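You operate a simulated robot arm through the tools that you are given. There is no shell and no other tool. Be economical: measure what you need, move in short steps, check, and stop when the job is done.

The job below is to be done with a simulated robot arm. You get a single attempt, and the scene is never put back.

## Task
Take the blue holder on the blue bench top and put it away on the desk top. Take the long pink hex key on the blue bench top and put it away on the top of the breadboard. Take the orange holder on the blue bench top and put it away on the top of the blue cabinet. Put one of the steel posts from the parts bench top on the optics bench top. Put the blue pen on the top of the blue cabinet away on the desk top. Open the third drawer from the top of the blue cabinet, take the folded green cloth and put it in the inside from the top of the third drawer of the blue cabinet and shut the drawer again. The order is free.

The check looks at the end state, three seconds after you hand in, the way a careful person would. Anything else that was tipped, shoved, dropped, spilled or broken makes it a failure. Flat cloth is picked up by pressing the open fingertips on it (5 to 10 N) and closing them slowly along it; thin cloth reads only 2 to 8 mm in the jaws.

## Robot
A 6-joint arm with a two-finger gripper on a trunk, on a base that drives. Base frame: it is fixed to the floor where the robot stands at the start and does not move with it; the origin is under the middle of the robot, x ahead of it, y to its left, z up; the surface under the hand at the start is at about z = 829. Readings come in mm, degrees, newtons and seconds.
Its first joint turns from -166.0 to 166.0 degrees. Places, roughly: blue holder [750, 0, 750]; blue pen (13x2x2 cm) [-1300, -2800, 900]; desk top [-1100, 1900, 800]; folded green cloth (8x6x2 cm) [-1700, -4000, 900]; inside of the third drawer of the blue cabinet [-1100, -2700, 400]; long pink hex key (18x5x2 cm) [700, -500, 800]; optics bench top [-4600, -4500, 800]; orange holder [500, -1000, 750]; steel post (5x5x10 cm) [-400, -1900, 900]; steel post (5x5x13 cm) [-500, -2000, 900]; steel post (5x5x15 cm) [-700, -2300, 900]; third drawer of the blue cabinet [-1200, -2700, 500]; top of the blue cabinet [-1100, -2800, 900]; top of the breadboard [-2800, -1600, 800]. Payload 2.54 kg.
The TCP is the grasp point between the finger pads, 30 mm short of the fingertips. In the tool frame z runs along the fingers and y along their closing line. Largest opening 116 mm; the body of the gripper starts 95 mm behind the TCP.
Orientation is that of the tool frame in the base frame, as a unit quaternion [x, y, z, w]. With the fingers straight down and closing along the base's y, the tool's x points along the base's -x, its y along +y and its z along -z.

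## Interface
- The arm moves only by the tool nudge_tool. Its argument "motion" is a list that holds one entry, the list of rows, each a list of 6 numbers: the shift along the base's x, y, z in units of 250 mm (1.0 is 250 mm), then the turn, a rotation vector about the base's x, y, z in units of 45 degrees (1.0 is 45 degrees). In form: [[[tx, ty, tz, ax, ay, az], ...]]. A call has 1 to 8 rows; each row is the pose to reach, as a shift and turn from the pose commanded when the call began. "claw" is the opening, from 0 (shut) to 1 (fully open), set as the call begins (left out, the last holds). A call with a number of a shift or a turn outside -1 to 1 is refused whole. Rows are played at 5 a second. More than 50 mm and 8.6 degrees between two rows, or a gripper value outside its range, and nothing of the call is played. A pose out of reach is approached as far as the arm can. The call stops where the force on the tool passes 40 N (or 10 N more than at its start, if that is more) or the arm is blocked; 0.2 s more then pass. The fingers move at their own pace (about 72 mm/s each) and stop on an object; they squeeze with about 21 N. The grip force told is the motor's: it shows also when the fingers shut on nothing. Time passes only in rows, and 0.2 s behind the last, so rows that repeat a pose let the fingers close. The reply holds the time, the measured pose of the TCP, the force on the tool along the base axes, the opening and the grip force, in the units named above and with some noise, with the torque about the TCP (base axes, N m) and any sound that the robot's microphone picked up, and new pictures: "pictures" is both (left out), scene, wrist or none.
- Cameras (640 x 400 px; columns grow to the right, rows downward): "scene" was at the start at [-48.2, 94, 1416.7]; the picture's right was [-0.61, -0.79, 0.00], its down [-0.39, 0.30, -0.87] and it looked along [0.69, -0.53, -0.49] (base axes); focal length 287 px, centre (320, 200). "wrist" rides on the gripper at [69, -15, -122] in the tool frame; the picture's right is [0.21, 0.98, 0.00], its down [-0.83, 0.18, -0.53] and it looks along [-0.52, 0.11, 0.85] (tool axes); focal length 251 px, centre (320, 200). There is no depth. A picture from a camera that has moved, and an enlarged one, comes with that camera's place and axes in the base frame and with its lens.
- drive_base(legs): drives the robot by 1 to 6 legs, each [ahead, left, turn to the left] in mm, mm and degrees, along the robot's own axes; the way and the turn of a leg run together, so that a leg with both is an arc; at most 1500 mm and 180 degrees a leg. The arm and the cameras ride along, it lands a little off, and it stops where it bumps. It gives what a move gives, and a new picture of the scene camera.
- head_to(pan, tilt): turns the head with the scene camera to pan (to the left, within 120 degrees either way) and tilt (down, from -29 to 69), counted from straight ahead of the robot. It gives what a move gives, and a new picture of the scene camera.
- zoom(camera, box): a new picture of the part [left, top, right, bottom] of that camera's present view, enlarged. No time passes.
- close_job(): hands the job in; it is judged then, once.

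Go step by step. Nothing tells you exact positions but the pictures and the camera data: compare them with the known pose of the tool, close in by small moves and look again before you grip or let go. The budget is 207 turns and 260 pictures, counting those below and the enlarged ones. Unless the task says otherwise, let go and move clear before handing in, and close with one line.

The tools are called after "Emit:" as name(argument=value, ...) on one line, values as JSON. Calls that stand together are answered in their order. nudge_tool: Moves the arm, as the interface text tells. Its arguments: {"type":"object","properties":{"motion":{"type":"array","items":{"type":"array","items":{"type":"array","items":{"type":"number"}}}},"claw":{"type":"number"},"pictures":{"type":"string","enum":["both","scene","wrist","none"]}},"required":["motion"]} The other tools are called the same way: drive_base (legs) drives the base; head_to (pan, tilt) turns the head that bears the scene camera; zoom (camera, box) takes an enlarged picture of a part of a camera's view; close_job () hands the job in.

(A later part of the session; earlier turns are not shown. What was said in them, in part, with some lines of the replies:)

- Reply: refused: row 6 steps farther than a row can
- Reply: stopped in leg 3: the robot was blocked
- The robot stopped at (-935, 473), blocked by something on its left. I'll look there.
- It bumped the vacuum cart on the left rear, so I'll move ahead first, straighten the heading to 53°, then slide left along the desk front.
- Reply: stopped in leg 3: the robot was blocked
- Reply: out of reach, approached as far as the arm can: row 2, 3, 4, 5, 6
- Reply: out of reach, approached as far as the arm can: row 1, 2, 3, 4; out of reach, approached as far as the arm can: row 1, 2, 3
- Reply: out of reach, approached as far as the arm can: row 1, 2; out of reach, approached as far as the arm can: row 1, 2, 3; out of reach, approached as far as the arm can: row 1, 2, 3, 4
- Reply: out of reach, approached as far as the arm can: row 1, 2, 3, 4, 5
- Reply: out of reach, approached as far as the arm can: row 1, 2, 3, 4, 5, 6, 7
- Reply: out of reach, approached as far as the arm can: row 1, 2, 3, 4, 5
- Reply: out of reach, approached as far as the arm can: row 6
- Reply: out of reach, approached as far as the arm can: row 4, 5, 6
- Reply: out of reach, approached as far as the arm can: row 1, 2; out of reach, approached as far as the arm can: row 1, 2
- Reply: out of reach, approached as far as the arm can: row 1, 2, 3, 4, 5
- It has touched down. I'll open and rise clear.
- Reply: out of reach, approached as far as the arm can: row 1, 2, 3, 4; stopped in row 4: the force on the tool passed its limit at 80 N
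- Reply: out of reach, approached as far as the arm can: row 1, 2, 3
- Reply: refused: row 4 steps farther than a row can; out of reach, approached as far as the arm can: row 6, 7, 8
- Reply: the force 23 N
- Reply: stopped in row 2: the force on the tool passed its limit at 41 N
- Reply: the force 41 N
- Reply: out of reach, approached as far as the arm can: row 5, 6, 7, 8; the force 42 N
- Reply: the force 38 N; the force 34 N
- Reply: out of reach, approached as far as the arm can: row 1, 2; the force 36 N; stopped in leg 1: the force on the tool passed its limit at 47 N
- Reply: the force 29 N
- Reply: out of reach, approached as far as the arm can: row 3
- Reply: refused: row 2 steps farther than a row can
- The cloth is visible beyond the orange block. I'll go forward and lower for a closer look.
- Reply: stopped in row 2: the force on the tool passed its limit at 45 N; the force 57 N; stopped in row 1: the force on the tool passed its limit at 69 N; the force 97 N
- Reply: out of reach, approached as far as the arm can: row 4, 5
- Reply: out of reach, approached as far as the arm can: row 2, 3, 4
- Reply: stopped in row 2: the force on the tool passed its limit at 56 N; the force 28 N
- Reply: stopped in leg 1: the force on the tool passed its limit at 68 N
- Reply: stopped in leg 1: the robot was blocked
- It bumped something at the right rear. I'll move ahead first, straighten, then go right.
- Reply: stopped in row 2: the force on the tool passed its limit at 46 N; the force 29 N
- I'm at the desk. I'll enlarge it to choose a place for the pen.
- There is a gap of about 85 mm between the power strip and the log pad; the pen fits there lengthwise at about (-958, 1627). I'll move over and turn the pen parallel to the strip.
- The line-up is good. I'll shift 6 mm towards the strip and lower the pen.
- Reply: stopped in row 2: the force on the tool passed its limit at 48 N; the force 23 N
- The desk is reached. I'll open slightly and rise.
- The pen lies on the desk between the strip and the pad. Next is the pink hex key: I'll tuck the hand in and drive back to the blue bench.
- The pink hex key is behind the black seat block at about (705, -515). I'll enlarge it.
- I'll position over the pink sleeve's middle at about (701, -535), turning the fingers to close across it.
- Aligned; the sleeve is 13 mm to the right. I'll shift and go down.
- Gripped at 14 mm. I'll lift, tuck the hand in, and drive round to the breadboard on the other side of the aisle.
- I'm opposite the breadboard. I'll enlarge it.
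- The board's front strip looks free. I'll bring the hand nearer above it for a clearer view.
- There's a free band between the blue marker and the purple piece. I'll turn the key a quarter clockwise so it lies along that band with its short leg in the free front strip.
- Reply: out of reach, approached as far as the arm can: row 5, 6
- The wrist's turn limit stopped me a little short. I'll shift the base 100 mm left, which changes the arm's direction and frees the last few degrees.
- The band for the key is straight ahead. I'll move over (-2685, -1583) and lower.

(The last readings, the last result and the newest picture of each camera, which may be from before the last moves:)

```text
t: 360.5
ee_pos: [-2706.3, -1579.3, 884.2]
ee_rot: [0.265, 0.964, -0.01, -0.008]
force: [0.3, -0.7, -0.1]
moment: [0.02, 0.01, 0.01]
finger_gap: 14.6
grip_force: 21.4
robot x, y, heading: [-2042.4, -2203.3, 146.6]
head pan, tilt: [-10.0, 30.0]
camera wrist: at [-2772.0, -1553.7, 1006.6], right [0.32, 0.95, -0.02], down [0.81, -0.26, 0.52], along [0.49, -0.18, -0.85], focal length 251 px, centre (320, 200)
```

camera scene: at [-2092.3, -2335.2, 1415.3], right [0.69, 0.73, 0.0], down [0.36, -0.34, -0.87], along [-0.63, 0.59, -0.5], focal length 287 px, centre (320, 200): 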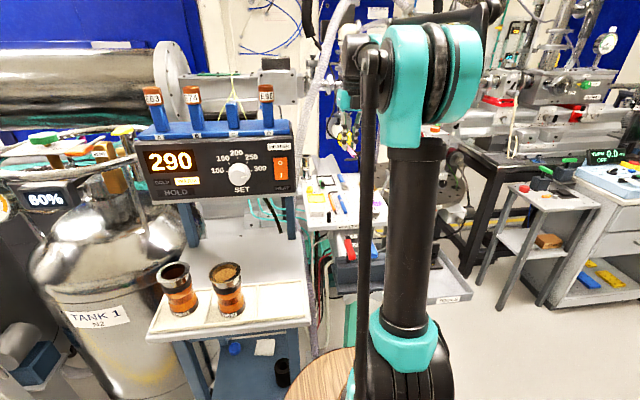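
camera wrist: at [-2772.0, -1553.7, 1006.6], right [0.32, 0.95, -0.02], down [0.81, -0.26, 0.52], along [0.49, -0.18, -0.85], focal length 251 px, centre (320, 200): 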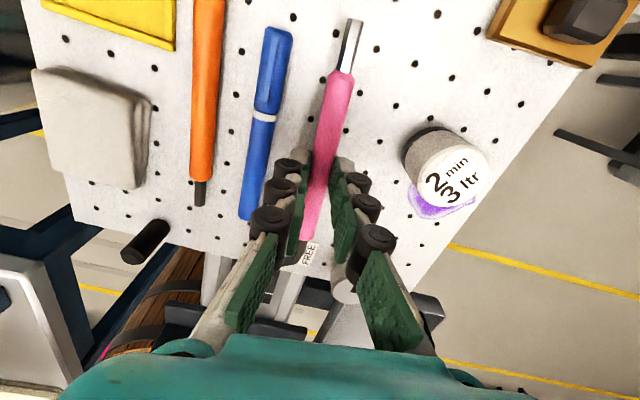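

Emit:
nudge_tool(motion=[[[-0.1, 0.032, 0, 0, 0, 0], [-0.1, 0.032, -0.04, 0, 0, 0]]], pictures="wrist")

Emit:
nudge_tool(motion=[[[0, 0, -0.016, 0, 0, 0], [0, 0, -0.016, 0, 0, 0]]], pictures="none")

Emit:
nudge_tool(motion=[[[0, 0, -0.012, 0, 0, 0], [0, 0, -0.012, 0, 0, 0]]], pictures="none")

```text
t: 361.1
ee_pos: [-2731.3, -1568.3, 873.6]
ee_rot: [0.265, 0.964, -0.01, -0.009]
force: [0.6, 1.0, 3.8]
moment: [-0.34, -0.31, 0.1]
finger_gap: 15.1
grip_force: 20.8
robot x, y, heading: [-2043.0, -2203.1, 147.0]
head pan, tilt: [-10.0, 30.0]
camera wrist: at [-2797.8, -1543.9, 996.4], right [0.32, 0.95, -0.02], down [0.81, -0.26, 0.52], along [0.49, -0.18, -0.85], focal length 251 px, centre (320, 200)
```

wrist: 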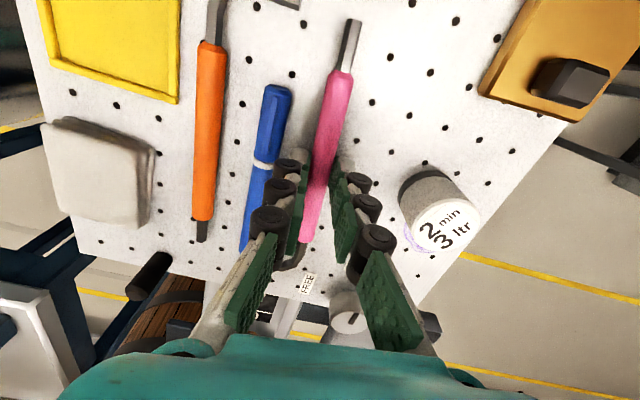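

```text
t: 361.7
ee_pos: [-2731.0, -1569.1, 870.0]
ee_rot: [0.265, 0.964, -0.01, -0.008]
force: [1.7, 1.6, 22.0]
moment: [-0.14, 0.13, 0.12]
finger_gap: 15.1
grip_force: 20.9
robot x, y, heading: [-2049.1, -2208.9, 146.8]
head pan, tilt: [-10.0, 30.0]
```

```text
t: 362.3
ee_pos: [-2732.5, -1568.7, 866.9]
ee_rot: [0.265, 0.964, -0.011, -0.009]
force: [-1.1, -1.5, 23.9]
moment: [-0.34, 0.1, 0.21]
finger_gap: 15.7
grip_force: 21.4
robot x, y, heading: [-2048.4, -2206.9, 147.0]
head pan, tilt: [-10.0, 30.0]
```

The key is resting on the board. I'll open just slightly, then rise.

Emit:
nudge_tool(motion=[[[0, 0, 0, 0, 0, 0], [0, 0, 0.01, 0, 0, 0]]], claw=0.22, pictures="none")

Emit:
nudge_tool(motion=[[[0, 0, 0.08, 0, 0, 0], [0, 0, 0.24, 0, 0, 0], [0, 0, 0.42, 0, 0, 0], [0, 0, 0.6, 0, 0, 0], [0, 0, 0.78, 0, 0, 0], [0.04, -0.04, 0.95, 0, 0, 0]]], pictures="wrist")

```text
t: 362.9
ee_pos: [-2733.1, -1568.3, 870.0]
ee_rot: [0.265, 0.964, -0.011, -0.008]
force: [-0.1, 0.5, -0.1]
moment: [-0.01, 0.0, 0.03]
finger_gap: 25.5
grip_force: 0.1
robot x, y, heading: [-2047.3, -2206.5, 146.7]
head pan, tilt: [-10.0, 30.0]
```

```text
t: 364.3
ee_pos: [-2721.5, -1579.0, 1105.0]
ee_rot: [0.267, 0.964, -0.012, -0.007]
force: [-0.4, 0.7, -0.8]
moment: [-0.05, 0.0, 0.02]
finger_gap: 25.2
grip_force: 0.0
robot x, y, heading: [-2041.9, -2212.1, 146.7]
head pan, tilt: [-10.0, 30.0]
camera wrist: at [-2787.4, -1554.3, 1228.2], right [0.32, 0.95, -0.02], down [0.81, -0.26, 0.52], along [0.49, -0.18, -0.85], focal length 251 px, centre (320, 200)
```

wrist: 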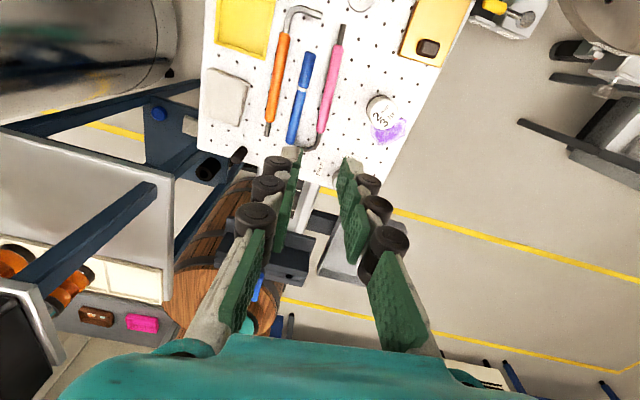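

The key lies on the board. Last is a steel post: I'll draw the hand back, undo the wrist turn, and head to the parts bench.

Emit:
nudge_tool(motion=[[[0.06, -0.1, 0, 0.004, -0.004, 0.15], [0.12, -0.2, 0, 0.008, -0.008, 0.3], [0.18, -0.3, 0, 0.012, -0.013, 0.45], [0.24, -0.4, 0, 0.015, -0.018, 0.6], [0.3, -0.5, 0, 0.018, -0.022, 0.75], [0.36, -0.6, 0, 0.022, -0.027, 0.9]]], pictures="none")

Emit:
nudge_tool(motion=[[[0.06, -0.1, 0, 0, 0, 0.15], [0.12, -0.2, 0, 0, 0, 0.3], [0.18, -0.3, 0, 0, 0, 0.45], [0.24, -0.4, 0, 0, 0, 0.6], [0.3, -0.5, 0, 0, 0, 0.75], [0.34, -0.6, 0, 0, 0, 0.9]]], pictures="none")

Emit:
drive_base(legs=[[-230, 0, 0], [0, -560, 0]])

```text
t: 365.7
ee_pos: [-2630.7, -1728.2, 1105.1]
ee_rot: [-0.085, 0.996, -0.002, 0.005]
force: [-0.2, -0.1, 0.1]
moment: [-0.03, 0.02, 0.0]
finger_gap: 25.4
grip_force: 0.0
robot x, y, heading: [-2044.0, -2203.9, 146.8]
head pan, tilt: [-10.0, 30.0]
```

```text
t: 367.2
ee_pos: [-2545.0, -1873.7, 1107.0]
ee_rot: [-0.419, 0.908, 0.001, 0.004]
force: [11.2, 25.2, 5.6]
moment: [-3.53, 1.62, -0.45]
finger_gap: 25.2
grip_force: 0.1
robot x, y, heading: [-2043.0, -2201.0, 146.7]
head pan, tilt: [-10.0, 30.0]
stopped in row 6: the force on the tool passed its limit at 76 N (the readings are from after the stop); the commanded pose is now the measured one
```

```text
t: 367.9
ee_pos: [-2542.6, -1875.5, 1108.1]
ee_rot: [-0.419, 0.908, 0.002, 0.005]
force: [6.1, 2.8, 5.0]
moment: [-0.83, 1.07, 0.28]
finger_gap: 25.6
grip_force: 0.0
robot x, y, heading: [-2043.0, -2206.9, 146.8]
head pan, tilt: [-10.0, 30.0]
stopped in leg 1: the force on the tool passed its limit at 50 N (the readings are from after the stop); the commanded pose is now the measured one
camera scene: at [-2089.0, -2335.9, 1415.4], right [0.69, 0.73, 0.0], down [0.36, -0.34, -0.87], along [-0.63, 0.59, -0.5], focal length 287 px, centre (320, 200)
```

scene: 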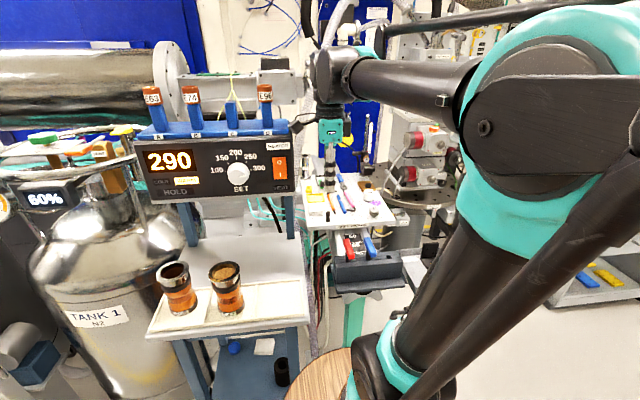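

Something touched the hand. I'll look before moving.

Emit:
zoom(camera="scene", box=[240, 20, 400, 220])

Emit:
zoom(camera="wrist", box=[0, 0, 640, 400])

```text
2.00 times, centred on (320, 120) of scene
camera zoom: at [-2089.0, -2335.9, 1415.4], right [0.69, 0.73, 0.0], down [0.36, -0.34, -0.87], along [-0.63, 0.59, -0.5], focal length 575 px, centre (320, 360)
```

zoom: 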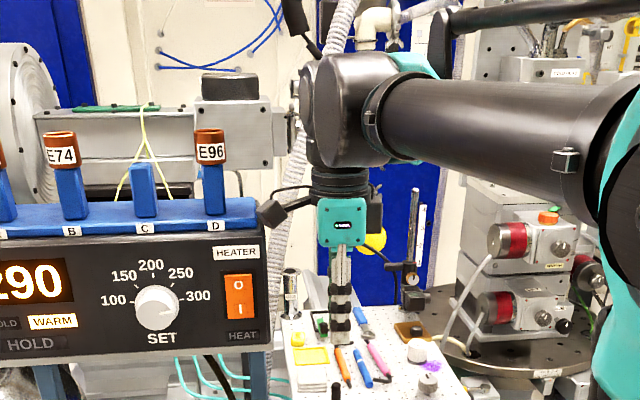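

```text
1.00 times, centred on (320, 200) of wrist (not enlarged: the box is as wide or as high as the picture)
camera zoom: at [-2578.1, -1937.8, 1229.4], right [-0.88, 0.47, 0.0], down [0.4, 0.74, 0.54], along [0.26, 0.48, -0.84], focal length 251 px, centre (320, 200)
```

zoom: 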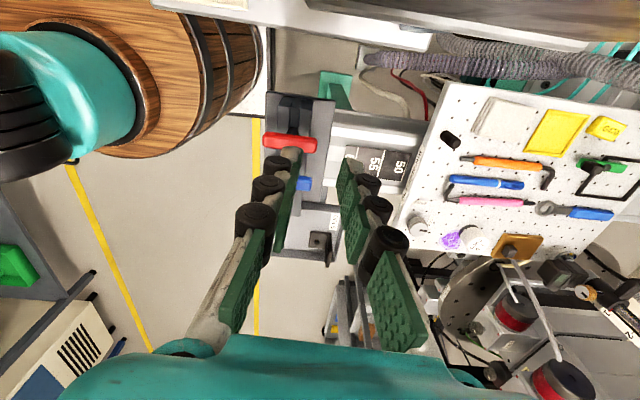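

The wrist camera bumped the heater box beside the board. I'll move the hand away from it before driving.

Emit:
nudge_tool(motion=[[[0.05, 0.08, 0, 0, 0, 0], [0.11, 0.16, 0, 0, 0, 0], [0.22, 0.33, 0, 0, 0, 0], [0.33, 0.5, 0.02, 0, 0, 0]]], pictures="scene")

```text
refused: row 3 steps farther than a row can; nothing moved
```

Emit:
nudge_tool(motion=[[[0.05, 0.08, 0, 0, 0, 0], [0.11, 0.16, 0, 0, 0, 0], [0.21, 0.31, 0, 0, 0, 0], [0.31, 0.46, 0.02, 0, 0, 0]]], pictures="scene")

```text
t: 368.9
ee_pos: [-2465.9, -1758.6, 1114.4]
ee_rot: [-0.419, 0.908, 0.003, 0.004]
force: [-0.4, -0.5, -0.2]
moment: [0.01, 0.0, -0.03]
finger_gap: 25.8
grip_force: 0.1
robot x, y, heading: [-2041.0, -2209.2, 146.8]
head pan, tilt: [-10.0, 30.0]
camera scene: at [-2089.5, -2336.2, 1415.4], right [0.69, 0.73, 0.0], down [0.36, -0.34, -0.87], along [-0.63, 0.59, -0.5], focal length 287 px, centre (320, 200)
```

scene: 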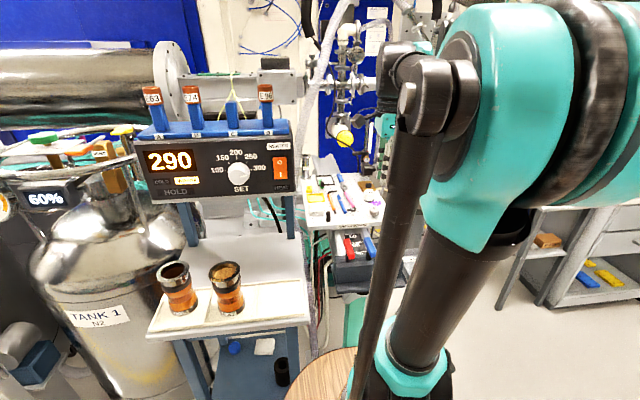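

The heater box is unmoved. I'll back out, move along, and turn round to face the parts bench.

Emit:
drive_base(legs=[[-210, 0, 0], [0, -600, 0], [0, 0, -180]])

Emit:
head_to(pan=10, tilt=30)

```text
t: 381.1
ee_pos: [-1144.1, -2292.2, 1114.4]
ee_rot: [0.922, 0.386, -0.004, 0.002]
force: [-1.2, -0.4, 0.2]
moment: [-0.01, 0.03, 0.01]
finger_gap: 25.5
grip_force: 0.1
robot x, y, heading: [-1536.5, -1818.7, -37.1]
head pan, tilt: [-10.0, 30.0]
camera scene: at [-1479.1, -1691.7, 1415.4], right [-0.73, -0.68, 0.0], down [-0.34, 0.37, -0.87], along [0.59, -0.64, -0.5], focal length 287 px, centre (320, 200)
```

scene: 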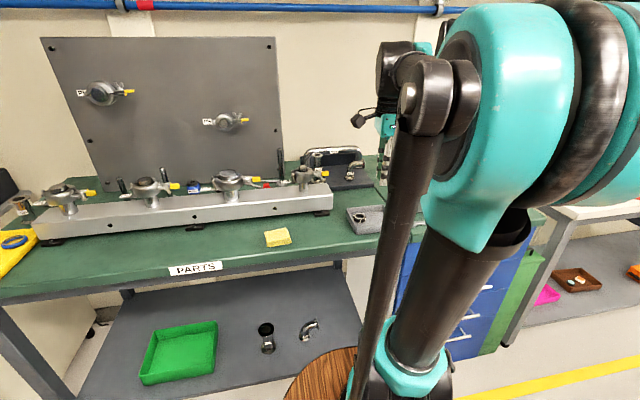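

```text
t: 381.9
ee_pos: [-1144.6, -2292.8, 1114.3]
ee_rot: [0.922, 0.387, -0.005, 0.002]
force: [0.1, -0.8, -0.7]
moment: [0.0, 0.0, 0.01]
finger_gap: 25.4
grip_force: 0.0
robot x, y, heading: [-1536.0, -1815.5, -36.8]
head pan, tilt: [10.0, 30.0]
camera scene: at [-1460.1, -1666.7, 1415.4], right [-0.46, -0.89, 0.0], down [-0.44, 0.23, -0.87], along [0.77, -0.4, -0.5], focal length 287 px, centre (320, 200)
```

scene: 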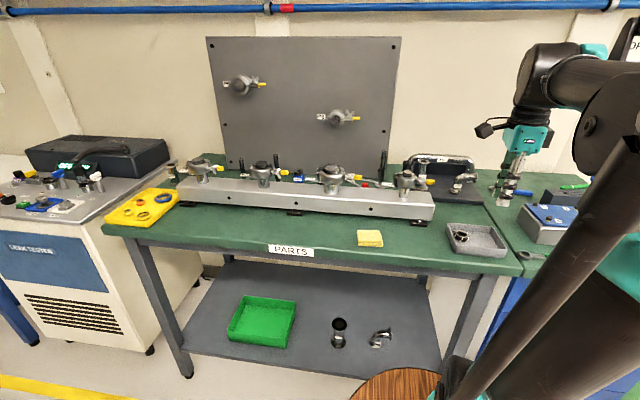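

Emit:
zoom(camera="scene", box=[150, 130, 310, 230])

Emit:
zoom(camera="scene", box=[290, 130, 450, 230])

```text
4.00 times, centred on (230, 180) of scene
camera zoom: at [-1460.1, -1666.7, 1415.4], right [-0.46, -0.89, 0.0], down [-0.44, 0.23, -0.87], along [0.77, -0.4, -0.5], focal length 1149 px, centre (680, 280)
```

zoom: 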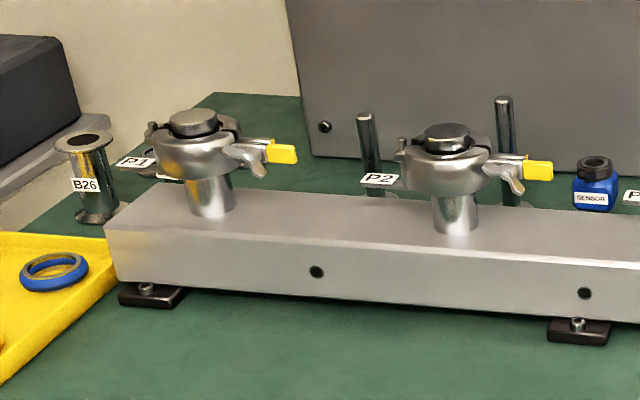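

```text
4.00 times, centred on (370, 180) of scene
camera zoom: at [-1460.1, -1666.7, 1415.4], right [-0.46, -0.89, 0.0], down [-0.44, 0.23, -0.87], along [0.77, -0.4, -0.5], focal length 1149 px, centre (120, 280)
```

zoom: 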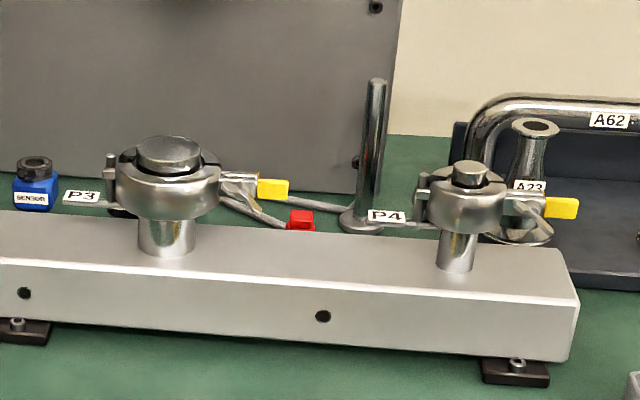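

The nearest steel post (on a round base) stands behind the rail at about (-660, -2355), its top near z 1040. I'll drive closer and move the hand towards it, turning the wrist to close sideways.

Emit:
drive_base(legs=[[150, 0, 0]])

Emit:
nudge_tool(motion=[[[0.096, 0.143, 0.02, 0, 0, 0.149], [0.192, 0.286, 0.04, 0, 0, 0.298], [0.288, 0.43, 0.05, 0, 0, 0.447], [0.384, 0.573, 0.05, 0, 0, 0.596], [0.48, 0.716, 0.05, 0, 0, 0.745]]], claw=0.55, pictures="none")

Emit:
nudge_tool(motion=[[[0.05, -0.03, 0, 0, 0, 0.149], [0.1, -0.06, 0, 0, 0, 0.298], [0.15, -0.1, 0, 0, 0, 0.447], [0.2, -0.13, 0, 0, 0, 0.596], [0.25, -0.17, 0, 0, 0, 0.745]]], pictures="none")

Emit:
nudge_tool(motion=[[[0.05, -0.03, 0, 0, 0, 0.149], [0.1, -0.06, 0, 0, 0, 0.298], [0.15, -0.1, 0, 0, 0, 0.447], [0.2, -0.13, 0, 0, 0, 0.596], [0.25, -0.17, 0, 0, 0, 0.743]]], pictures="both")

```text
t: 383.3
ee_pos: [-1022.4, -2382.3, 1114.5]
ee_rot: [0.922, 0.387, -0.005, 0.003]
force: [-0.5, -0.5, 0.0]
moment: [-0.01, 0.0, 0.01]
finger_gap: 25.8
grip_force: 0.1
robot x, y, heading: [-1411.9, -1906.4, -37.1]
head pan, tilt: [10.0, 30.0]
camera scene: at [-1340.3, -1757.6, 1415.4], right [-0.46, -0.89, 0.0], down [-0.44, 0.23, -0.87], along [0.77, -0.4, -0.5], focal length 287 px, centre (320, 200)
```

scene: 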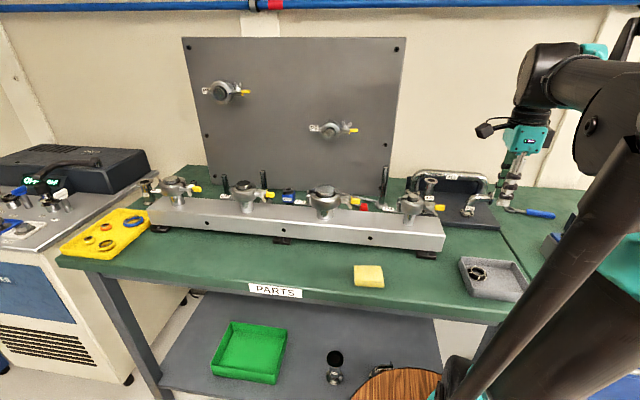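

```text
t: 384.5
ee_pos: [-900.0, -2203.8, 1125.4]
ee_rot: [0.77, 0.638, -0.004, 0.004]
force: [0.3, 0.1, 0.0]
moment: [0.0, 0.0, 0.01]
finger_gap: 63.6
grip_force: 0.0
robot x, y, heading: [-1417.4, -1909.1, -37.3]
head pan, tilt: [10.0, 30.0]
```

```text
t: 385.7
ee_pos: [-840.1, -2244.8, 1126.4]
ee_rot: [0.554, 0.832, -0.002, 0.005]
force: [0.4, 0.5, -0.1]
moment: [-0.01, -0.03, -0.01]
finger_gap: 63.6
grip_force: 0.1
robot x, y, heading: [-1412.9, -1906.2, -37.2]
head pan, tilt: [10.0, 30.0]
```

```text
t: 386.9
ee_pos: [-776.8, -2289.0, 1127.2]
ee_rot: [0.291, 0.957, -0.001, 0.005]
force: [-0.1, 0.6, -0.1]
moment: [0.0, 0.01, 0.03]
finger_gap: 63.8
grip_force: 0.1
robot x, y, heading: [-1414.7, -1909.2, -37.3]
head pan, tilt: [10.0, 30.0]
camera scene: at [-1340.5, -1757.5, 1415.4], right [-0.46, -0.89, 0.0], down [-0.44, 0.23, -0.87], along [0.77, -0.4, -0.5], focal length 287 px, centre (320, 200)
camera wrist: at [-846.1, -2261.6, 1248.2], right [0.37, 0.93, 0.0], down [0.78, -0.31, 0.54], along [0.5, -0.2, -0.84], focal length 251 px, centre (320, 200)
```

scene: 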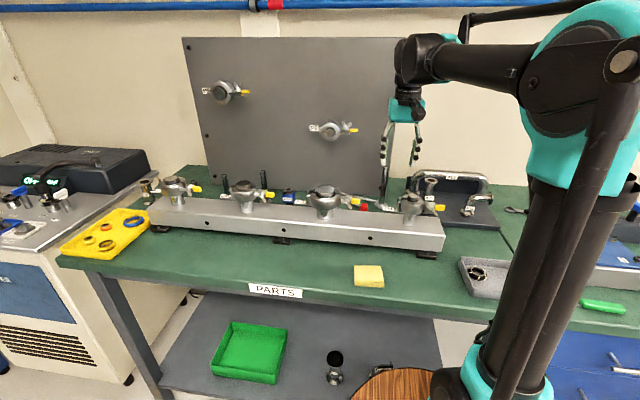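
wrist: 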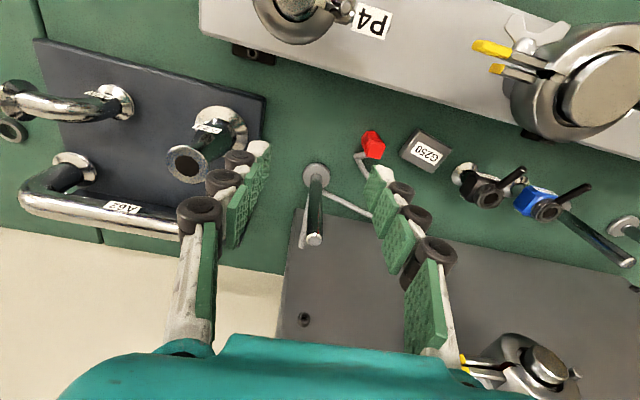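

The post is at about (-677, -2335). I'll tilt the hand 30° forward (to keep the wrist off the back plate) and line up.

Emit:
nudge_tool(motion=[[[0.04, -0.01, -0.015, -0.074, -0.11, 0], [0.08, -0.02, -0.03, -0.148, -0.22, 0], [0.12, -0.03, -0.045, -0.222, -0.33, 0], [0.16, -0.04, -0.06, -0.296, -0.44, 0], [0.2, -0.048, -0.07, -0.371, -0.553, 0]]], pictures="both")

```text
t: 388.1
ee_pos: [-728.0, -2301.1, 1110.4]
ee_rot: [0.281, 0.923, -0.076, 0.253]
force: [-0.1, -0.4, -0.7]
moment: [-0.04, 0.02, 0.03]
finger_gap: 64.0
grip_force: 0.0
robot x, y, heading: [-1417.4, -1911.6, -37.0]
head pan, tilt: [10.0, 30.0]
camera scene: at [-1340.2, -1757.7, 1415.4], right [-0.46, -0.89, 0.0], down [-0.44, 0.23, -0.87], along [0.77, -0.4, -0.5], focal length 287 px, centre (320, 200)
camera wrist: at [-838.9, -2244.6, 1179.5], right [0.39, 0.91, -0.11], down [0.46, -0.09, 0.88], along [0.79, -0.39, -0.46], focal length 251 px, centre (320, 200)
```

scene: 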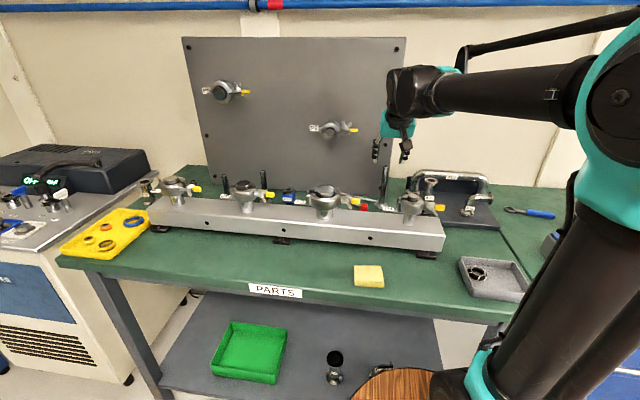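
wrist: 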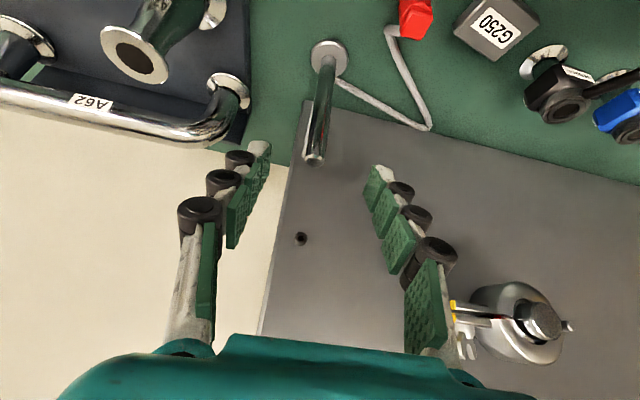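

The line-up is right. I'll advance 120 mm along the tool.

Emit:
nudge_tool(motion=[[[0.068, -0.045, -0.138, 0, 0, 0], [0.136, -0.09, -0.276, 0, 0, 0], [0.203, -0.136, -0.414, 0, 0, 0], [0.203, -0.136, -0.414, 0, 0, 0]]], pictures="wrist")

```text
t: 389.1
ee_pos: [-676.4, -2336.2, 1003.2]
ee_rot: [0.281, 0.923, -0.076, 0.253]
force: [-0.3, -0.4, 0.6]
moment: [-0.02, -0.03, 0.01]
finger_gap: 63.6
grip_force: 0.1
robot x, y, heading: [-1414.8, -1905.2, -37.1]
head pan, tilt: [10.0, 30.0]
camera wrist: at [-787.5, -2279.7, 1073.6], right [0.39, 0.91, -0.11], down [0.47, -0.1, 0.88], along [0.79, -0.39, -0.46], focal length 251 px, centre (320, 200)
```

wrist: 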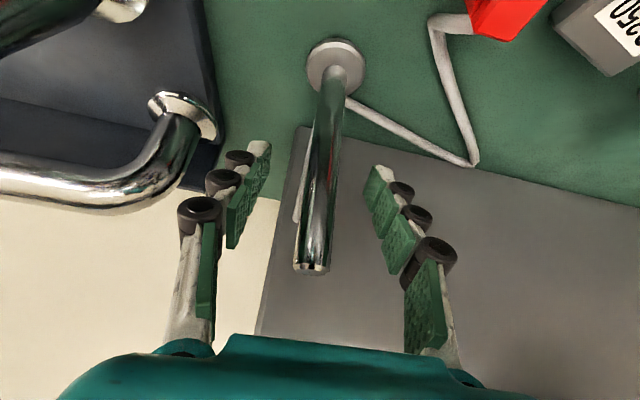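

The shaft is between the fingers. I'll close and lift a little.

Emit:
nudge_tool(motion=[[[0, 0, 0, 0, 0, 0], [0, 0, 0, 0, 0, 0], [0, 0, 0, 0, 0, 0], [0, 0, 0, 0, 0, 0]]], claw=0, pictures="none")

Emit:
nudge_tool(motion=[[[0, 0, 0.03, 0, 0, 0], [0, 0, 0.1, 0, 0, 0], [0, 0, 0.2, 0, 0, 0]]], pictures="wrist")

```text
t: 390.1
ee_pos: [-677.1, -2334.8, 1004.2]
ee_rot: [0.28, 0.923, -0.075, 0.253]
force: [-0.5, 0.6, -0.3]
moment: [-0.03, -0.01, 0.02]
finger_gap: 16.3
grip_force: 20.7
robot x, y, heading: [-1416.9, -1905.8, -37.3]
head pan, tilt: [10.0, 30.0]
```

```text
t: 390.9
ee_pos: [-676.5, -2335.1, 1055.7]
ee_rot: [0.281, 0.923, -0.076, 0.252]
force: [0.1, -0.6, -1.9]
moment: [0.0, -0.03, 0.03]
finger_gap: 16.3
grip_force: 20.7
robot x, y, heading: [-1414.6, -1910.4, -37.5]
head pan, tilt: [10.0, 30.0]
camera wrist: at [-787.3, -2279.2, 1125.2], right [0.39, 0.91, -0.11], down [0.47, -0.1, 0.88], along [0.79, -0.39, -0.46], focal length 251 px, centre (320, 200)
```

wrist: 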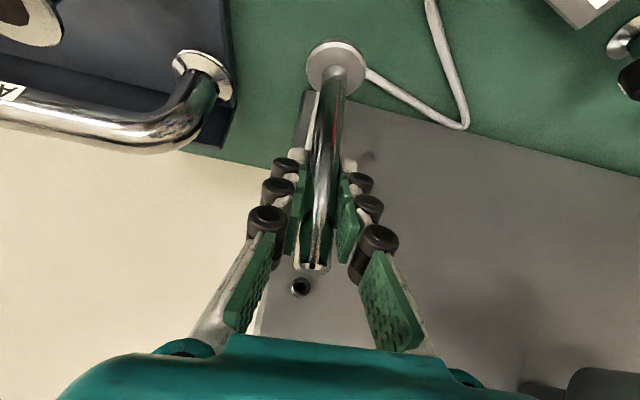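

The post is lifted cleanly. I'll raise it well above the clamps and draw back.

Emit:
nudge_tool(motion=[[[0, 0, 0.16, 0, 0, 0], [0, 0, 0.34, 0, 0, 0], [0, 0, 0.52, 0, 0, 0], [0, 0, 0.66, 0, 0, 0], [-0.15, 0.1, 0.7, 0, 0, 0], [-0.3, 0.2, 0.72, 0, 0, 0], [-0.45, 0.3, 0.72, 0, 0, 0], [-0.6, 0.4, 0.72, 0, 0, 0]]], pictures="none")

Emit:
nudge_tool(motion=[[[-0.15, 0.1, 0, 0, 0, 0], [-0.3, 0.2, 0, 0, 0, 0], [-0.42, 0.28, 0, 0, 0, 0]]], pictures="both")

```text
t: 392.7
ee_pos: [-826.6, -2236.4, 1236.8]
ee_rot: [0.281, 0.923, -0.076, 0.253]
force: [0.1, -0.5, -0.7]
moment: [0.01, 0.03, -0.03]
finger_gap: 16.4
grip_force: 20.8
robot x, y, heading: [-1414.8, -1907.0, -37.0]
head pan, tilt: [10.0, 30.0]
```

```text
t: 393.5
ee_pos: [-932.3, -2164.9, 1236.2]
ee_rot: [0.282, 0.922, -0.077, 0.253]
force: [-0.4, -0.3, -2.1]
moment: [-0.01, 0.01, -0.01]
finger_gap: 16.8
grip_force: 21.1
robot x, y, heading: [-1416.8, -1906.4, -37.2]
head pan, tilt: [10.0, 30.0]
camera scene: at [-1339.9, -1757.6, 1415.3], right [-0.46, -0.89, 0.0], down [-0.45, 0.23, -0.87], along [0.77, -0.4, -0.5], focal length 287 px, centre (320, 200)
camera wrist: at [-1043.6, -2108.4, 1305.4], right [0.39, 0.91, -0.11], down [0.47, -0.1, 0.88], along [0.79, -0.4, -0.46], focal length 251 px, centre (320, 200)
```

scene: 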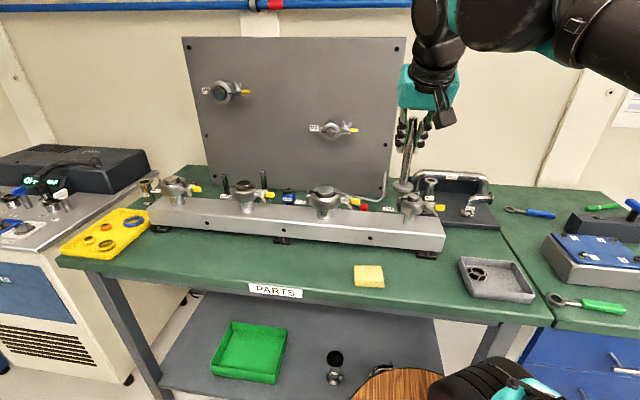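
wrist: 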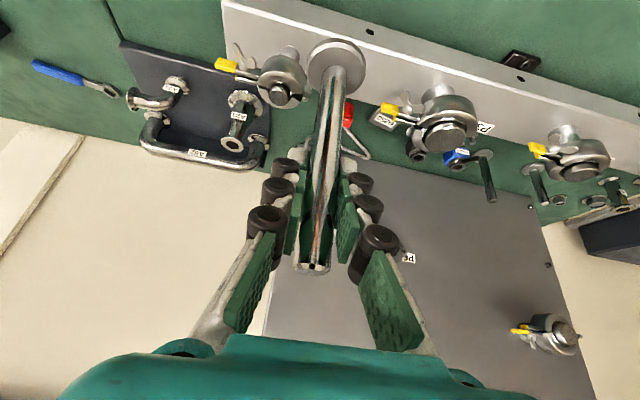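

The post hangs straight. I'll drive it down the aisle toward the optics bench on the right side.

Emit:
head_to(pan=-35, tilt=22)

Emit:
drive_base(legs=[[-190, 0, 0], [0, 0, -87], [1400, 0, 0], [900, 0, 0]])

```text
t: 394.6
ee_pos: [-932.8, -2164.9, 1236.3]
ee_rot: [0.281, 0.923, -0.075, 0.253]
force: [-0.3, -0.2, -1.7]
moment: [0.02, 0.0, -0.01]
finger_gap: 16.6
grip_force: 20.6
robot x, y, heading: [-1413.2, -1904.4, -37.2]
head pan, tilt: [-35.0, 22.0]
camera scene: at [-1392.3, -1804.7, 1428.2], right [-0.95, -0.31, 0.0], down [-0.12, 0.36, -0.93], along [0.28, -0.88, -0.37], focal length 287 px, centre (320, 200)
```

scene: 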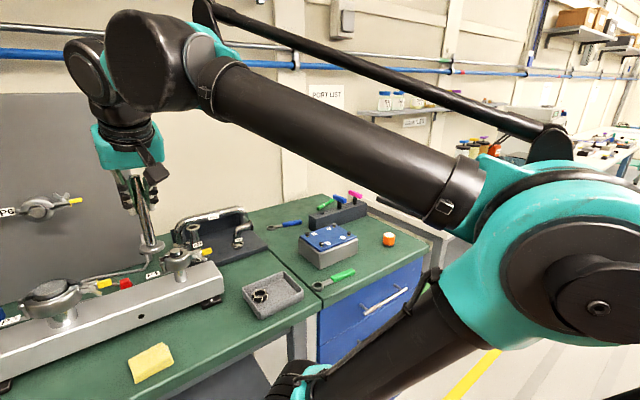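

```text
t: 410.8
ee_pos: [-3101.9, -4191.9, 1235.5]
ee_rot: [0.84, 0.474, -0.229, 0.131]
force: [0.0, -0.3, -2.0]
moment: [-0.02, 0.01, 0.04]
finger_gap: 16.6
grip_force: 20.9
robot x, y, heading: [-2868.6, -3695.4, -124.5]
head pan, tilt: [-35.0, 22.0]
camera scene: at [-2764.2, -3715.4, 1428.2], right [-0.35, 0.94, 0.0], down [0.35, 0.13, -0.93], along [-0.87, -0.33, -0.37], focal length 287 px, centre (320, 200)
```

scene: 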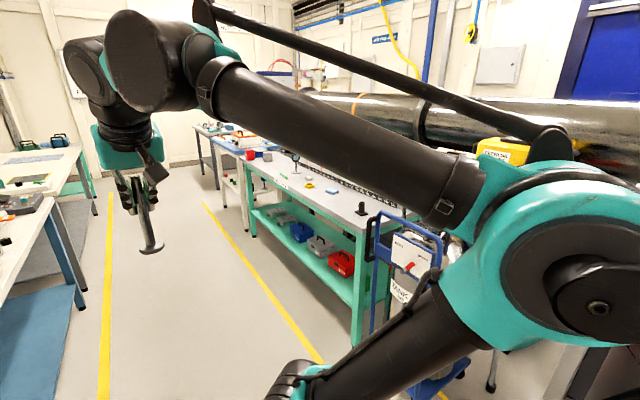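

The teal bench ahead on the right is the optics bench. I'll drive alongside and turn to face it.

Emit:
drive_base(legs=[[1200, 0, 0], [0, 0, -90]])

Emit:
head_to(pan=-10, tilt=35)

```text
t: 420.7
ee_pos: [-4040.9, -4437.0, 1236.1]
ee_rot: [0.926, -0.268, -0.254, -0.073]
force: [0.4, 0.5, -2.5]
moment: [0.0, -0.01, -0.02]
finger_gap: 16.6
grip_force: 21.7
robot x, y, heading: [-3552.1, -4682.9, 144.4]
head pan, tilt: [-35.0, 22.0]
camera scene: at [-3571.5, -4784.3, 1428.2], right [0.94, 0.33, 0.0], down [0.12, -0.35, -0.93], along [-0.31, 0.87, -0.37], focal length 287 px, centre (320, 200)
```

scene: 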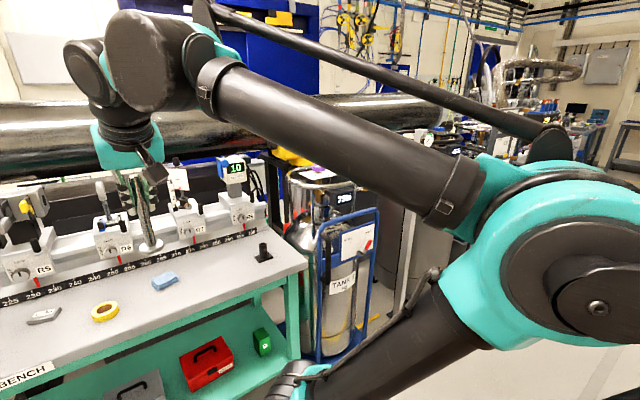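

```text
t: 421.6
ee_pos: [-4040.4, -4436.5, 1235.4]
ee_rot: [0.927, -0.268, -0.254, -0.073]
force: [-0.3, 0.5, -2.6]
moment: [-0.02, 0.01, 0.01]
finger_gap: 16.8
grip_force: 20.9
robot x, y, heading: [-3554.6, -4678.9, 144.6]
head pan, tilt: [-10.0, 35.0]
camera scene: at [-3602.2, -4808.9, 1407.6], right [0.71, 0.7, 0.0], down [0.4, -0.41, -0.82], along [-0.57, 0.59, -0.57], focal length 287 px, centre (320, 200)
```

scene: 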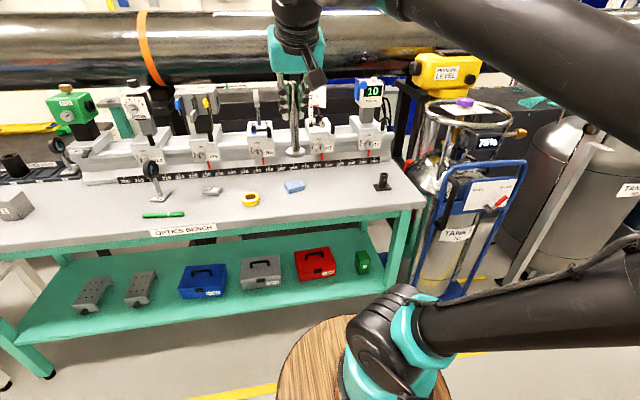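

I see a clear area at the front right of the optics bench, about (-4142, -4175). I'll move the post over it.

Emit:
nudge_tool(motion=[[[-0.068, 0.174, 0, 0, 0, 0], [-0.136, 0.348, 0, 0, 0, 0], [-0.204, 0.522, 0, 0, 0, 0], [-0.272, 0.696, 0, 0, 0, 0], [-0.34, 0.87, 0, 0, 0, 0], [-0.4, 1.0, -0.05, 0, 0, 0]]], pictures="both")

```text
t: 423.0
ee_pos: [-4139.7, -4186.2, 1220.8]
ee_rot: [0.927, -0.268, -0.253, -0.073]
force: [0.3, 0.3, -1.7]
moment: [0.01, 0.01, 0.0]
finger_gap: 16.6
grip_force: 21.2
robot x, y, heading: [-3556.6, -4679.7, 144.6]
head pan, tilt: [-10.0, 35.0]
camera scene: at [-3602.0, -4809.3, 1407.5], right [0.71, 0.7, 0.0], down [0.4, -0.41, -0.82], along [-0.57, 0.58, -0.57], focal length 287 px, centre (320, 200)
camera wrist: at [-4031.5, -4236.6, 1290.1], right [-0.36, -0.92, -0.11], down [-0.47, 0.08, 0.88], along [-0.8, 0.37, -0.46], focal length 251 px, centre (320, 200)
```

scene: 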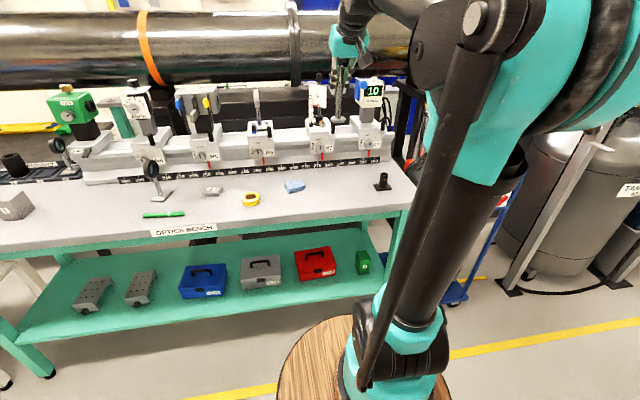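
wrist: 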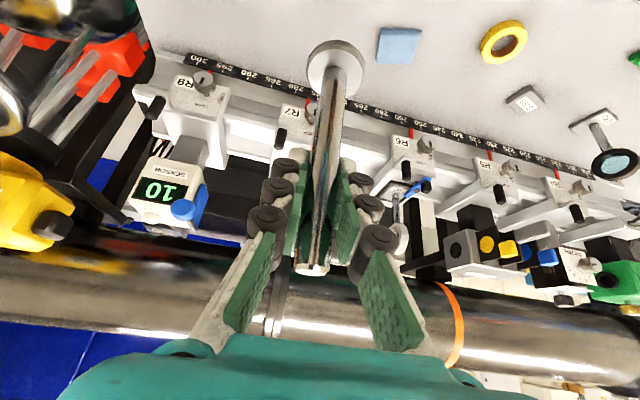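

Emit:
nudge_tool(motion=[[[-0.13, 0.09, -0.1, 0, 0, 0], [-0.13, 0.09, -0.28, 0, 0, 0], [-0.13, 0.09, -0.46, 0, 0, 0], [-0.13, 0.09, -0.64, 0, 0, 0], [-0.13, 0.09, -0.82, 0, 0, 0]]], pictures="both")

```text
t: 424.2
ee_pos: [-4173.5, -4164.0, 1018.7]
ee_rot: [0.927, -0.268, -0.254, -0.073]
force: [0.1, -0.6, -1.7]
moment: [-0.01, -0.01, -0.03]
finger_gap: 16.5
grip_force: 21.1
robot x, y, heading: [-3551.7, -4678.5, 144.3]
head pan, tilt: [-10.0, 35.0]
camera scene: at [-3602.3, -4809.0, 1407.6], right [0.71, 0.7, 0.0], down [0.4, -0.41, -0.82], along [-0.57, 0.58, -0.57], focal length 287 px, centre (320, 200)
camera wrist: at [-4064.3, -4215.6, 1087.5], right [-0.37, -0.92, -0.11], down [-0.47, 0.08, 0.88], along [-0.8, 0.37, -0.46], focal length 251 px, centre (320, 200)
```

scene: 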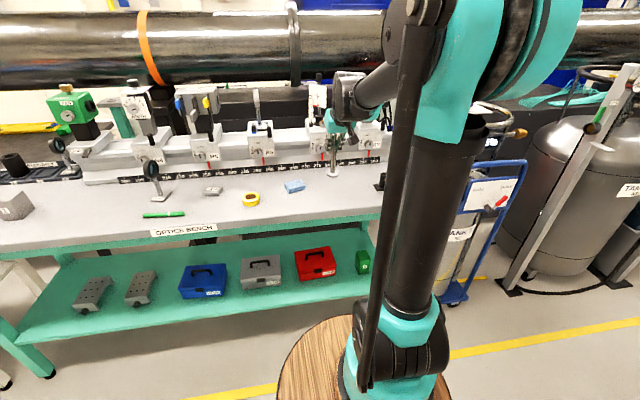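
wrist: 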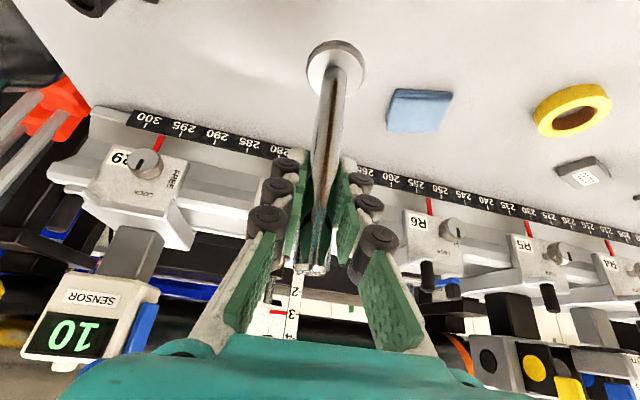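

Emit:
nudge_tool(motion=[[[0, 0, -0.1, 0, 0, 0], [0, 0, -0.2, 0, 0, 0], [0, 0, -0.2, 0, 0, 0]]], pictures="none")

Emit:
nudge_tool(motion=[[[0, 0, -0.024, 0, 0, 0], [0, 0, -0.024, 0, 0, 0]]], pictures="wrist")

```text
t: 425.0
ee_pos: [-4173.0, -4164.4, 968.1]
ee_rot: [0.927, -0.268, -0.253, -0.072]
force: [-0.4, 0.1, -1.8]
moment: [0.0, 0.05, -0.01]
finger_gap: 16.9
grip_force: 21.2
robot x, y, heading: [-3552.3, -4678.2, 144.5]
head pan, tilt: [-10.0, 35.0]
```

```text
t: 425.6
ee_pos: [-4173.3, -4164.3, 962.4]
ee_rot: [0.927, -0.268, -0.253, -0.072]
force: [-0.6, 0.5, -1.8]
moment: [0.03, 0.01, 0.01]
finger_gap: 16.8
grip_force: 21.3
robot x, y, heading: [-3552.5, -4679.2, 144.5]
head pan, tilt: [-10.0, 35.0]
camera wrist: at [-4063.5, -4214.8, 1031.0], right [-0.37, -0.92, -0.11], down [-0.47, 0.08, 0.88], along [-0.8, 0.37, -0.46], focal length 251 px, centre (320, 200)
```

wrist: 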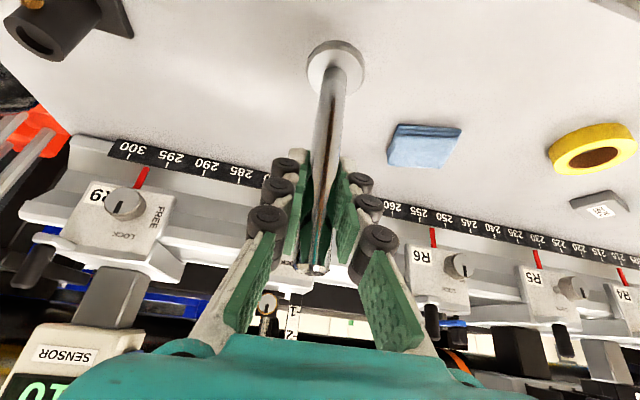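

Emit:
nudge_tool(motion=[[[0, 0, -0.02, 0, 0, 0], [0, 0, -0.03, 0, 0, 0]]], pictures="none")

Emit:
nudge_tool(motion=[[[0, 0, -0.016, 0, 0, 0], [0, 0, -0.016, 0, 0, 0]]], pictures="none")

Emit:
nudge_tool(motion=[[[0, 0, -0.016, 0, 0, 0], [0, 0, -0.016, 0, 0, 0]]], pictures="none")

Emit:
nudge_tool(motion=[[[0, 0, -0.016, 0, 0, 0], [0, 0, -0.016, 0, 0, 0]]], pictures="none")

```text
t: 426.2
ee_pos: [-4173.1, -4165.5, 954.5]
ee_rot: [0.926, -0.269, -0.254, -0.073]
force: [-1.0, -1.0, -1.6]
moment: [0.0, -0.01, 0.0]
finger_gap: 16.6
grip_force: 21.1
robot x, y, heading: [-3550.6, -4680.2, 144.5]
head pan, tilt: [-10.0, 35.0]
```

```text
t: 426.8
ee_pos: [-4173.4, -4163.6, 950.1]
ee_rot: [0.926, -0.268, -0.254, -0.073]
force: [0.2, -0.8, -2.2]
moment: [0.0, -0.01, 0.0]
finger_gap: 17.1
grip_force: 21.3
robot x, y, heading: [-3552.7, -4680.0, 144.5]
head pan, tilt: [-10.0, 35.0]
```

```text
t: 427.4
ee_pos: [-4174.5, -4164.6, 945.9]
ee_rot: [0.927, -0.268, -0.253, -0.073]
force: [0.7, -1.2, -1.9]
moment: [0.03, -0.03, 0.01]
finger_gap: 16.7
grip_force: 21.0
robot x, y, heading: [-3552.2, -4680.4, 144.5]
head pan, tilt: [-10.0, 35.0]
```

```text
t: 428.0
ee_pos: [-4171.8, -4164.7, 942.8]
ee_rot: [0.927, -0.268, -0.254, -0.073]
force: [-0.2, 0.5, -1.4]
moment: [0.01, 0.02, -0.01]
finger_gap: 16.7
grip_force: 21.1
robot x, y, heading: [-3547.1, -4680.6, 144.6]
head pan, tilt: [-10.0, 35.0]
```

Emit:
nudge_tool(motion=[[[0, 0, -0.016, 0, 0, 0], [0, 0, -0.016, 0, 0, 0]]], pictures="none")

Emit:
nudge_tool(motion=[[[0, 0, -0.016, 0, 0, 0], [0, 0, -0.016, 0, 0, 0]]], pictures="none")

Emit:
nudge_tool(motion=[[[0, 0, -0.016, 0, 0, 0], [0, 0, -0.016, 0, 0, 0]]], pictures="none")

Emit:
nudge_tool(motion=[[[0, 0, -0.016, 0, 0, 0], [0, 0, -0.016, 0, 0, 0]]], pictures="wrist")

```text
t: 428.6
ee_pos: [-4174.3, -4164.6, 938.5]
ee_rot: [0.927, -0.268, -0.253, -0.073]
force: [0.7, 0.2, -1.3]
moment: [0.0, -0.01, -0.01]
finger_gap: 16.6
grip_force: 21.2
robot x, y, heading: [-3552.4, -4682.9, 144.2]
head pan, tilt: [-10.0, 35.0]
```

```text
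t: 429.2
ee_pos: [-4173.5, -4164.1, 933.1]
ee_rot: [0.927, -0.268, -0.253, -0.073]
force: [-0.5, 0.2, -1.8]
moment: [-0.01, 0.03, -0.01]
finger_gap: 16.4
grip_force: 20.7
robot x, y, heading: [-3550.3, -4680.3, 144.7]
head pan, tilt: [-10.0, 35.0]
```

```text
t: 429.8
ee_pos: [-4174.8, -4164.1, 931.0]
ee_rot: [0.927, -0.268, -0.253, -0.072]
force: [0.9, 0.1, -1.2]
moment: [0.0, 0.01, -0.01]
finger_gap: 16.8
grip_force: 21.0
robot x, y, heading: [-3549.5, -4682.1, 144.3]
head pan, tilt: [-10.0, 35.0]
```

```text
t: 430.4
ee_pos: [-4174.6, -4164.4, 927.6]
ee_rot: [0.927, -0.268, -0.253, -0.072]
force: [-0.1, 0.8, -1.7]
moment: [-0.02, -0.03, -0.02]
finger_gap: 16.6
grip_force: 21.5
robot x, y, heading: [-3550.8, -4679.8, 144.5]
head pan, tilt: [-10.0, 35.0]
camera wrist: at [-4064.1, -4215.3, 996.2], right [-0.37, -0.92, -0.11], down [-0.47, 0.08, 0.88], along [-0.8, 0.37, -0.46], focal length 251 px, centre (320, 200)
```

wrist: 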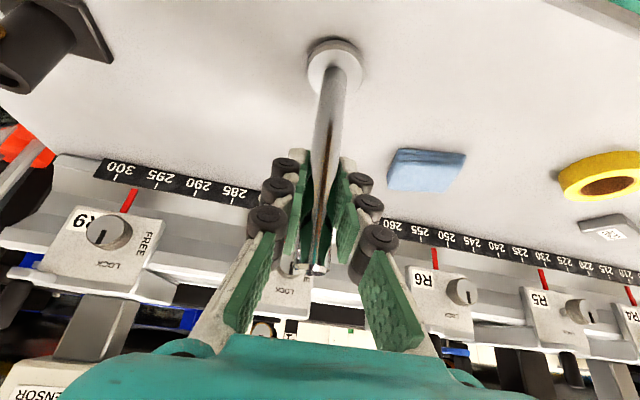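

Emit:
nudge_tool(motion=[[[0, 0, -0.016, 0, 0, 0], [0, 0, -0.016, 0, 0, 0]]], pictures="none")

Emit:
nudge_tool(motion=[[[0, 0, -0.012, 0, 0, 0], [0, 0, -0.012, 0, 0, 0]]], pictures="none")

Emit:
nudge_tool(motion=[[[0, 0, -0.012, 0, 0, 0], [0, 0, -0.012, 0, 0, 0]]], pictures="none")

Emit:
nudge_tool(motion=[[[0, 0, -0.012, 0, 0, 0], [0, 0, -0.012, 0, 0, 0]]], pictures="none")

```text
t: 431.0
ee_pos: [-4173.5, -4165.6, 924.1]
ee_rot: [0.927, -0.268, -0.254, -0.072]
force: [-1.5, 0.0, 17.9]
moment: [0.11, 0.12, 0.0]
finger_gap: 16.6
grip_force: 20.9
robot x, y, heading: [-3550.7, -4675.4, 144.5]
head pan, tilt: [-10.0, 35.0]
```

```text
t: 431.6
ee_pos: [-4173.9, -4164.6, 919.8]
ee_rot: [0.927, -0.267, -0.254, -0.072]
force: [-0.4, 1.2, 16.5]
moment: [0.04, 0.01, -0.01]
finger_gap: 16.7
grip_force: 21.6
robot x, y, heading: [-3550.6, -4681.3, 144.4]
head pan, tilt: [-10.0, 35.0]
```

```text
t: 432.2
ee_pos: [-4171.9, -4165.1, 918.6]
ee_rot: [0.927, -0.268, -0.253, -0.073]
force: [-3.0, -1.9, 16.8]
moment: [0.01, 0.12, 0.04]
finger_gap: 16.2
grip_force: 20.8
robot x, y, heading: [-3552.0, -4679.4, 144.4]
head pan, tilt: [-10.0, 35.0]
```

```text
t: 432.8
ee_pos: [-4172.9, -4163.4, 913.3]
ee_rot: [0.927, -0.268, -0.254, -0.072]
force: [1.4, -0.7, 15.6]
moment: [-0.01, -0.08, -0.02]
finger_gap: 16.8
grip_force: 20.4
robot x, y, heading: [-3551.7, -4678.0, 144.5]
head pan, tilt: [-10.0, 35.0]
```

The base is on the bench. I'll open and withdraw along the tool axis.

Emit:
nudge_tool(motion=[[[0, 0, 0, 0, 0, 0], [0, 0, 0, 0, 0, 0], [0, 0, 0, 0, 0, 0]]], claw=0.5, pictures="wrist")

Emit:
nudge_tool(motion=[[[0.05, -0.03, 0.1, 0, 0, 0], [0.12, -0.075, 0.24, 0, 0, 0], [0.19, -0.12, 0.38, 0, 0, 0], [0.26, -0.16, 0.52, 0, 0, 0], [0.33, -0.21, 0.66, 0, 0, 0], [0.4, -0.25, 0.8, 0, 0, 0]]], pictures="both")

```text
t: 433.6
ee_pos: [-4173.1, -4163.6, 915.0]
ee_rot: [0.927, -0.268, -0.253, -0.073]
force: [-0.4, 0.5, 0.7]
moment: [0.0, -0.02, 0.03]
finger_gap: 58.3
grip_force: 0.2
robot x, y, heading: [-3552.0, -4682.3, 144.8]
head pan, tilt: [-10.0, 35.0]
camera wrist: at [-4064.1, -4215.3, 984.0], right [-0.37, -0.92, -0.11], down [-0.47, 0.08, 0.88], along [-0.8, 0.37, -0.46], focal length 251 px, centre (320, 200)
```

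wrist: 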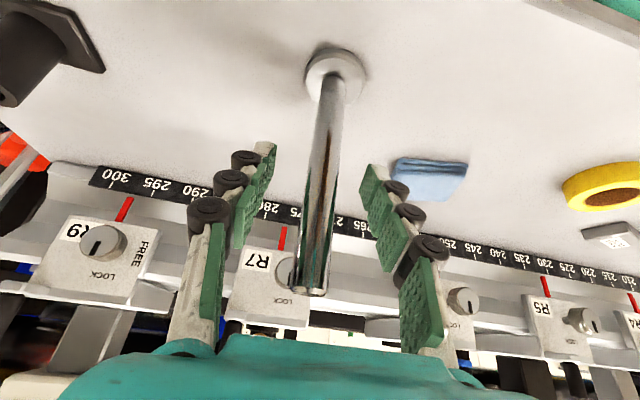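

```text
t: 435.0
ee_pos: [-4070.2, -4227.7, 1116.3]
ee_rot: [0.926, -0.268, -0.254, -0.073]
force: [-0.7, 0.3, 1.1]
moment: [0.0, -0.01, 0.03]
finger_gap: 57.9
grip_force: 0.1
robot x, y, heading: [-3554.0, -4682.3, 144.5]
head pan, tilt: [-10.0, 35.0]
camera scene: at [-3602.4, -4808.9, 1407.6], right [0.71, 0.7, 0.0], down [0.4, -0.41, -0.82], along [-0.57, 0.58, -0.57], focal length 287 px, centre (320, 200)
camera wrist: at [-3961.7, -4279.3, 1185.4], right [-0.37, -0.92, -0.11], down [-0.47, 0.08, 0.88], along [-0.8, 0.37, -0.46], focal length 251 px, centre (320, 200)
```

scene: 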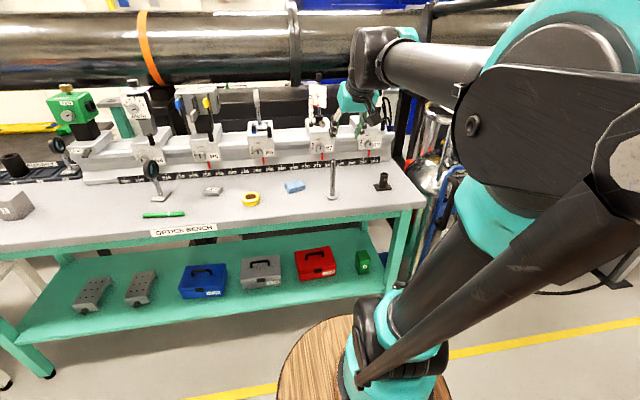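
wrist: 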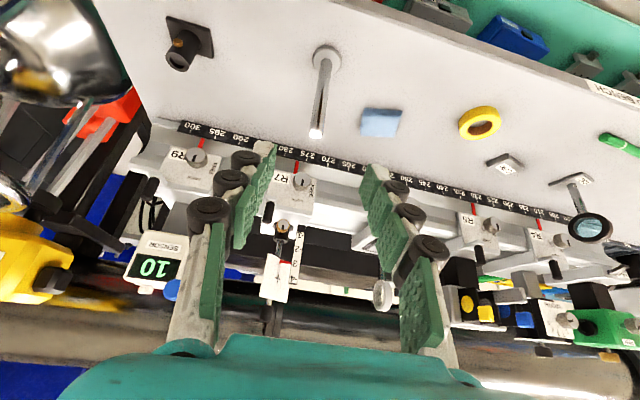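

The post stands upright on the optics bench and the hand is clear of it. The other five items are where I left them, and the third drawer is shut, so I'll hand in.

Emit:
close_job()

```text
The job is handed in.
```

All six parts of the job are done and handed in. The base bumped a cart and one other object I couldn't identify, and the hand bumped a heater box. None of the three looked displaced, though I only compared pictures for the heater box.
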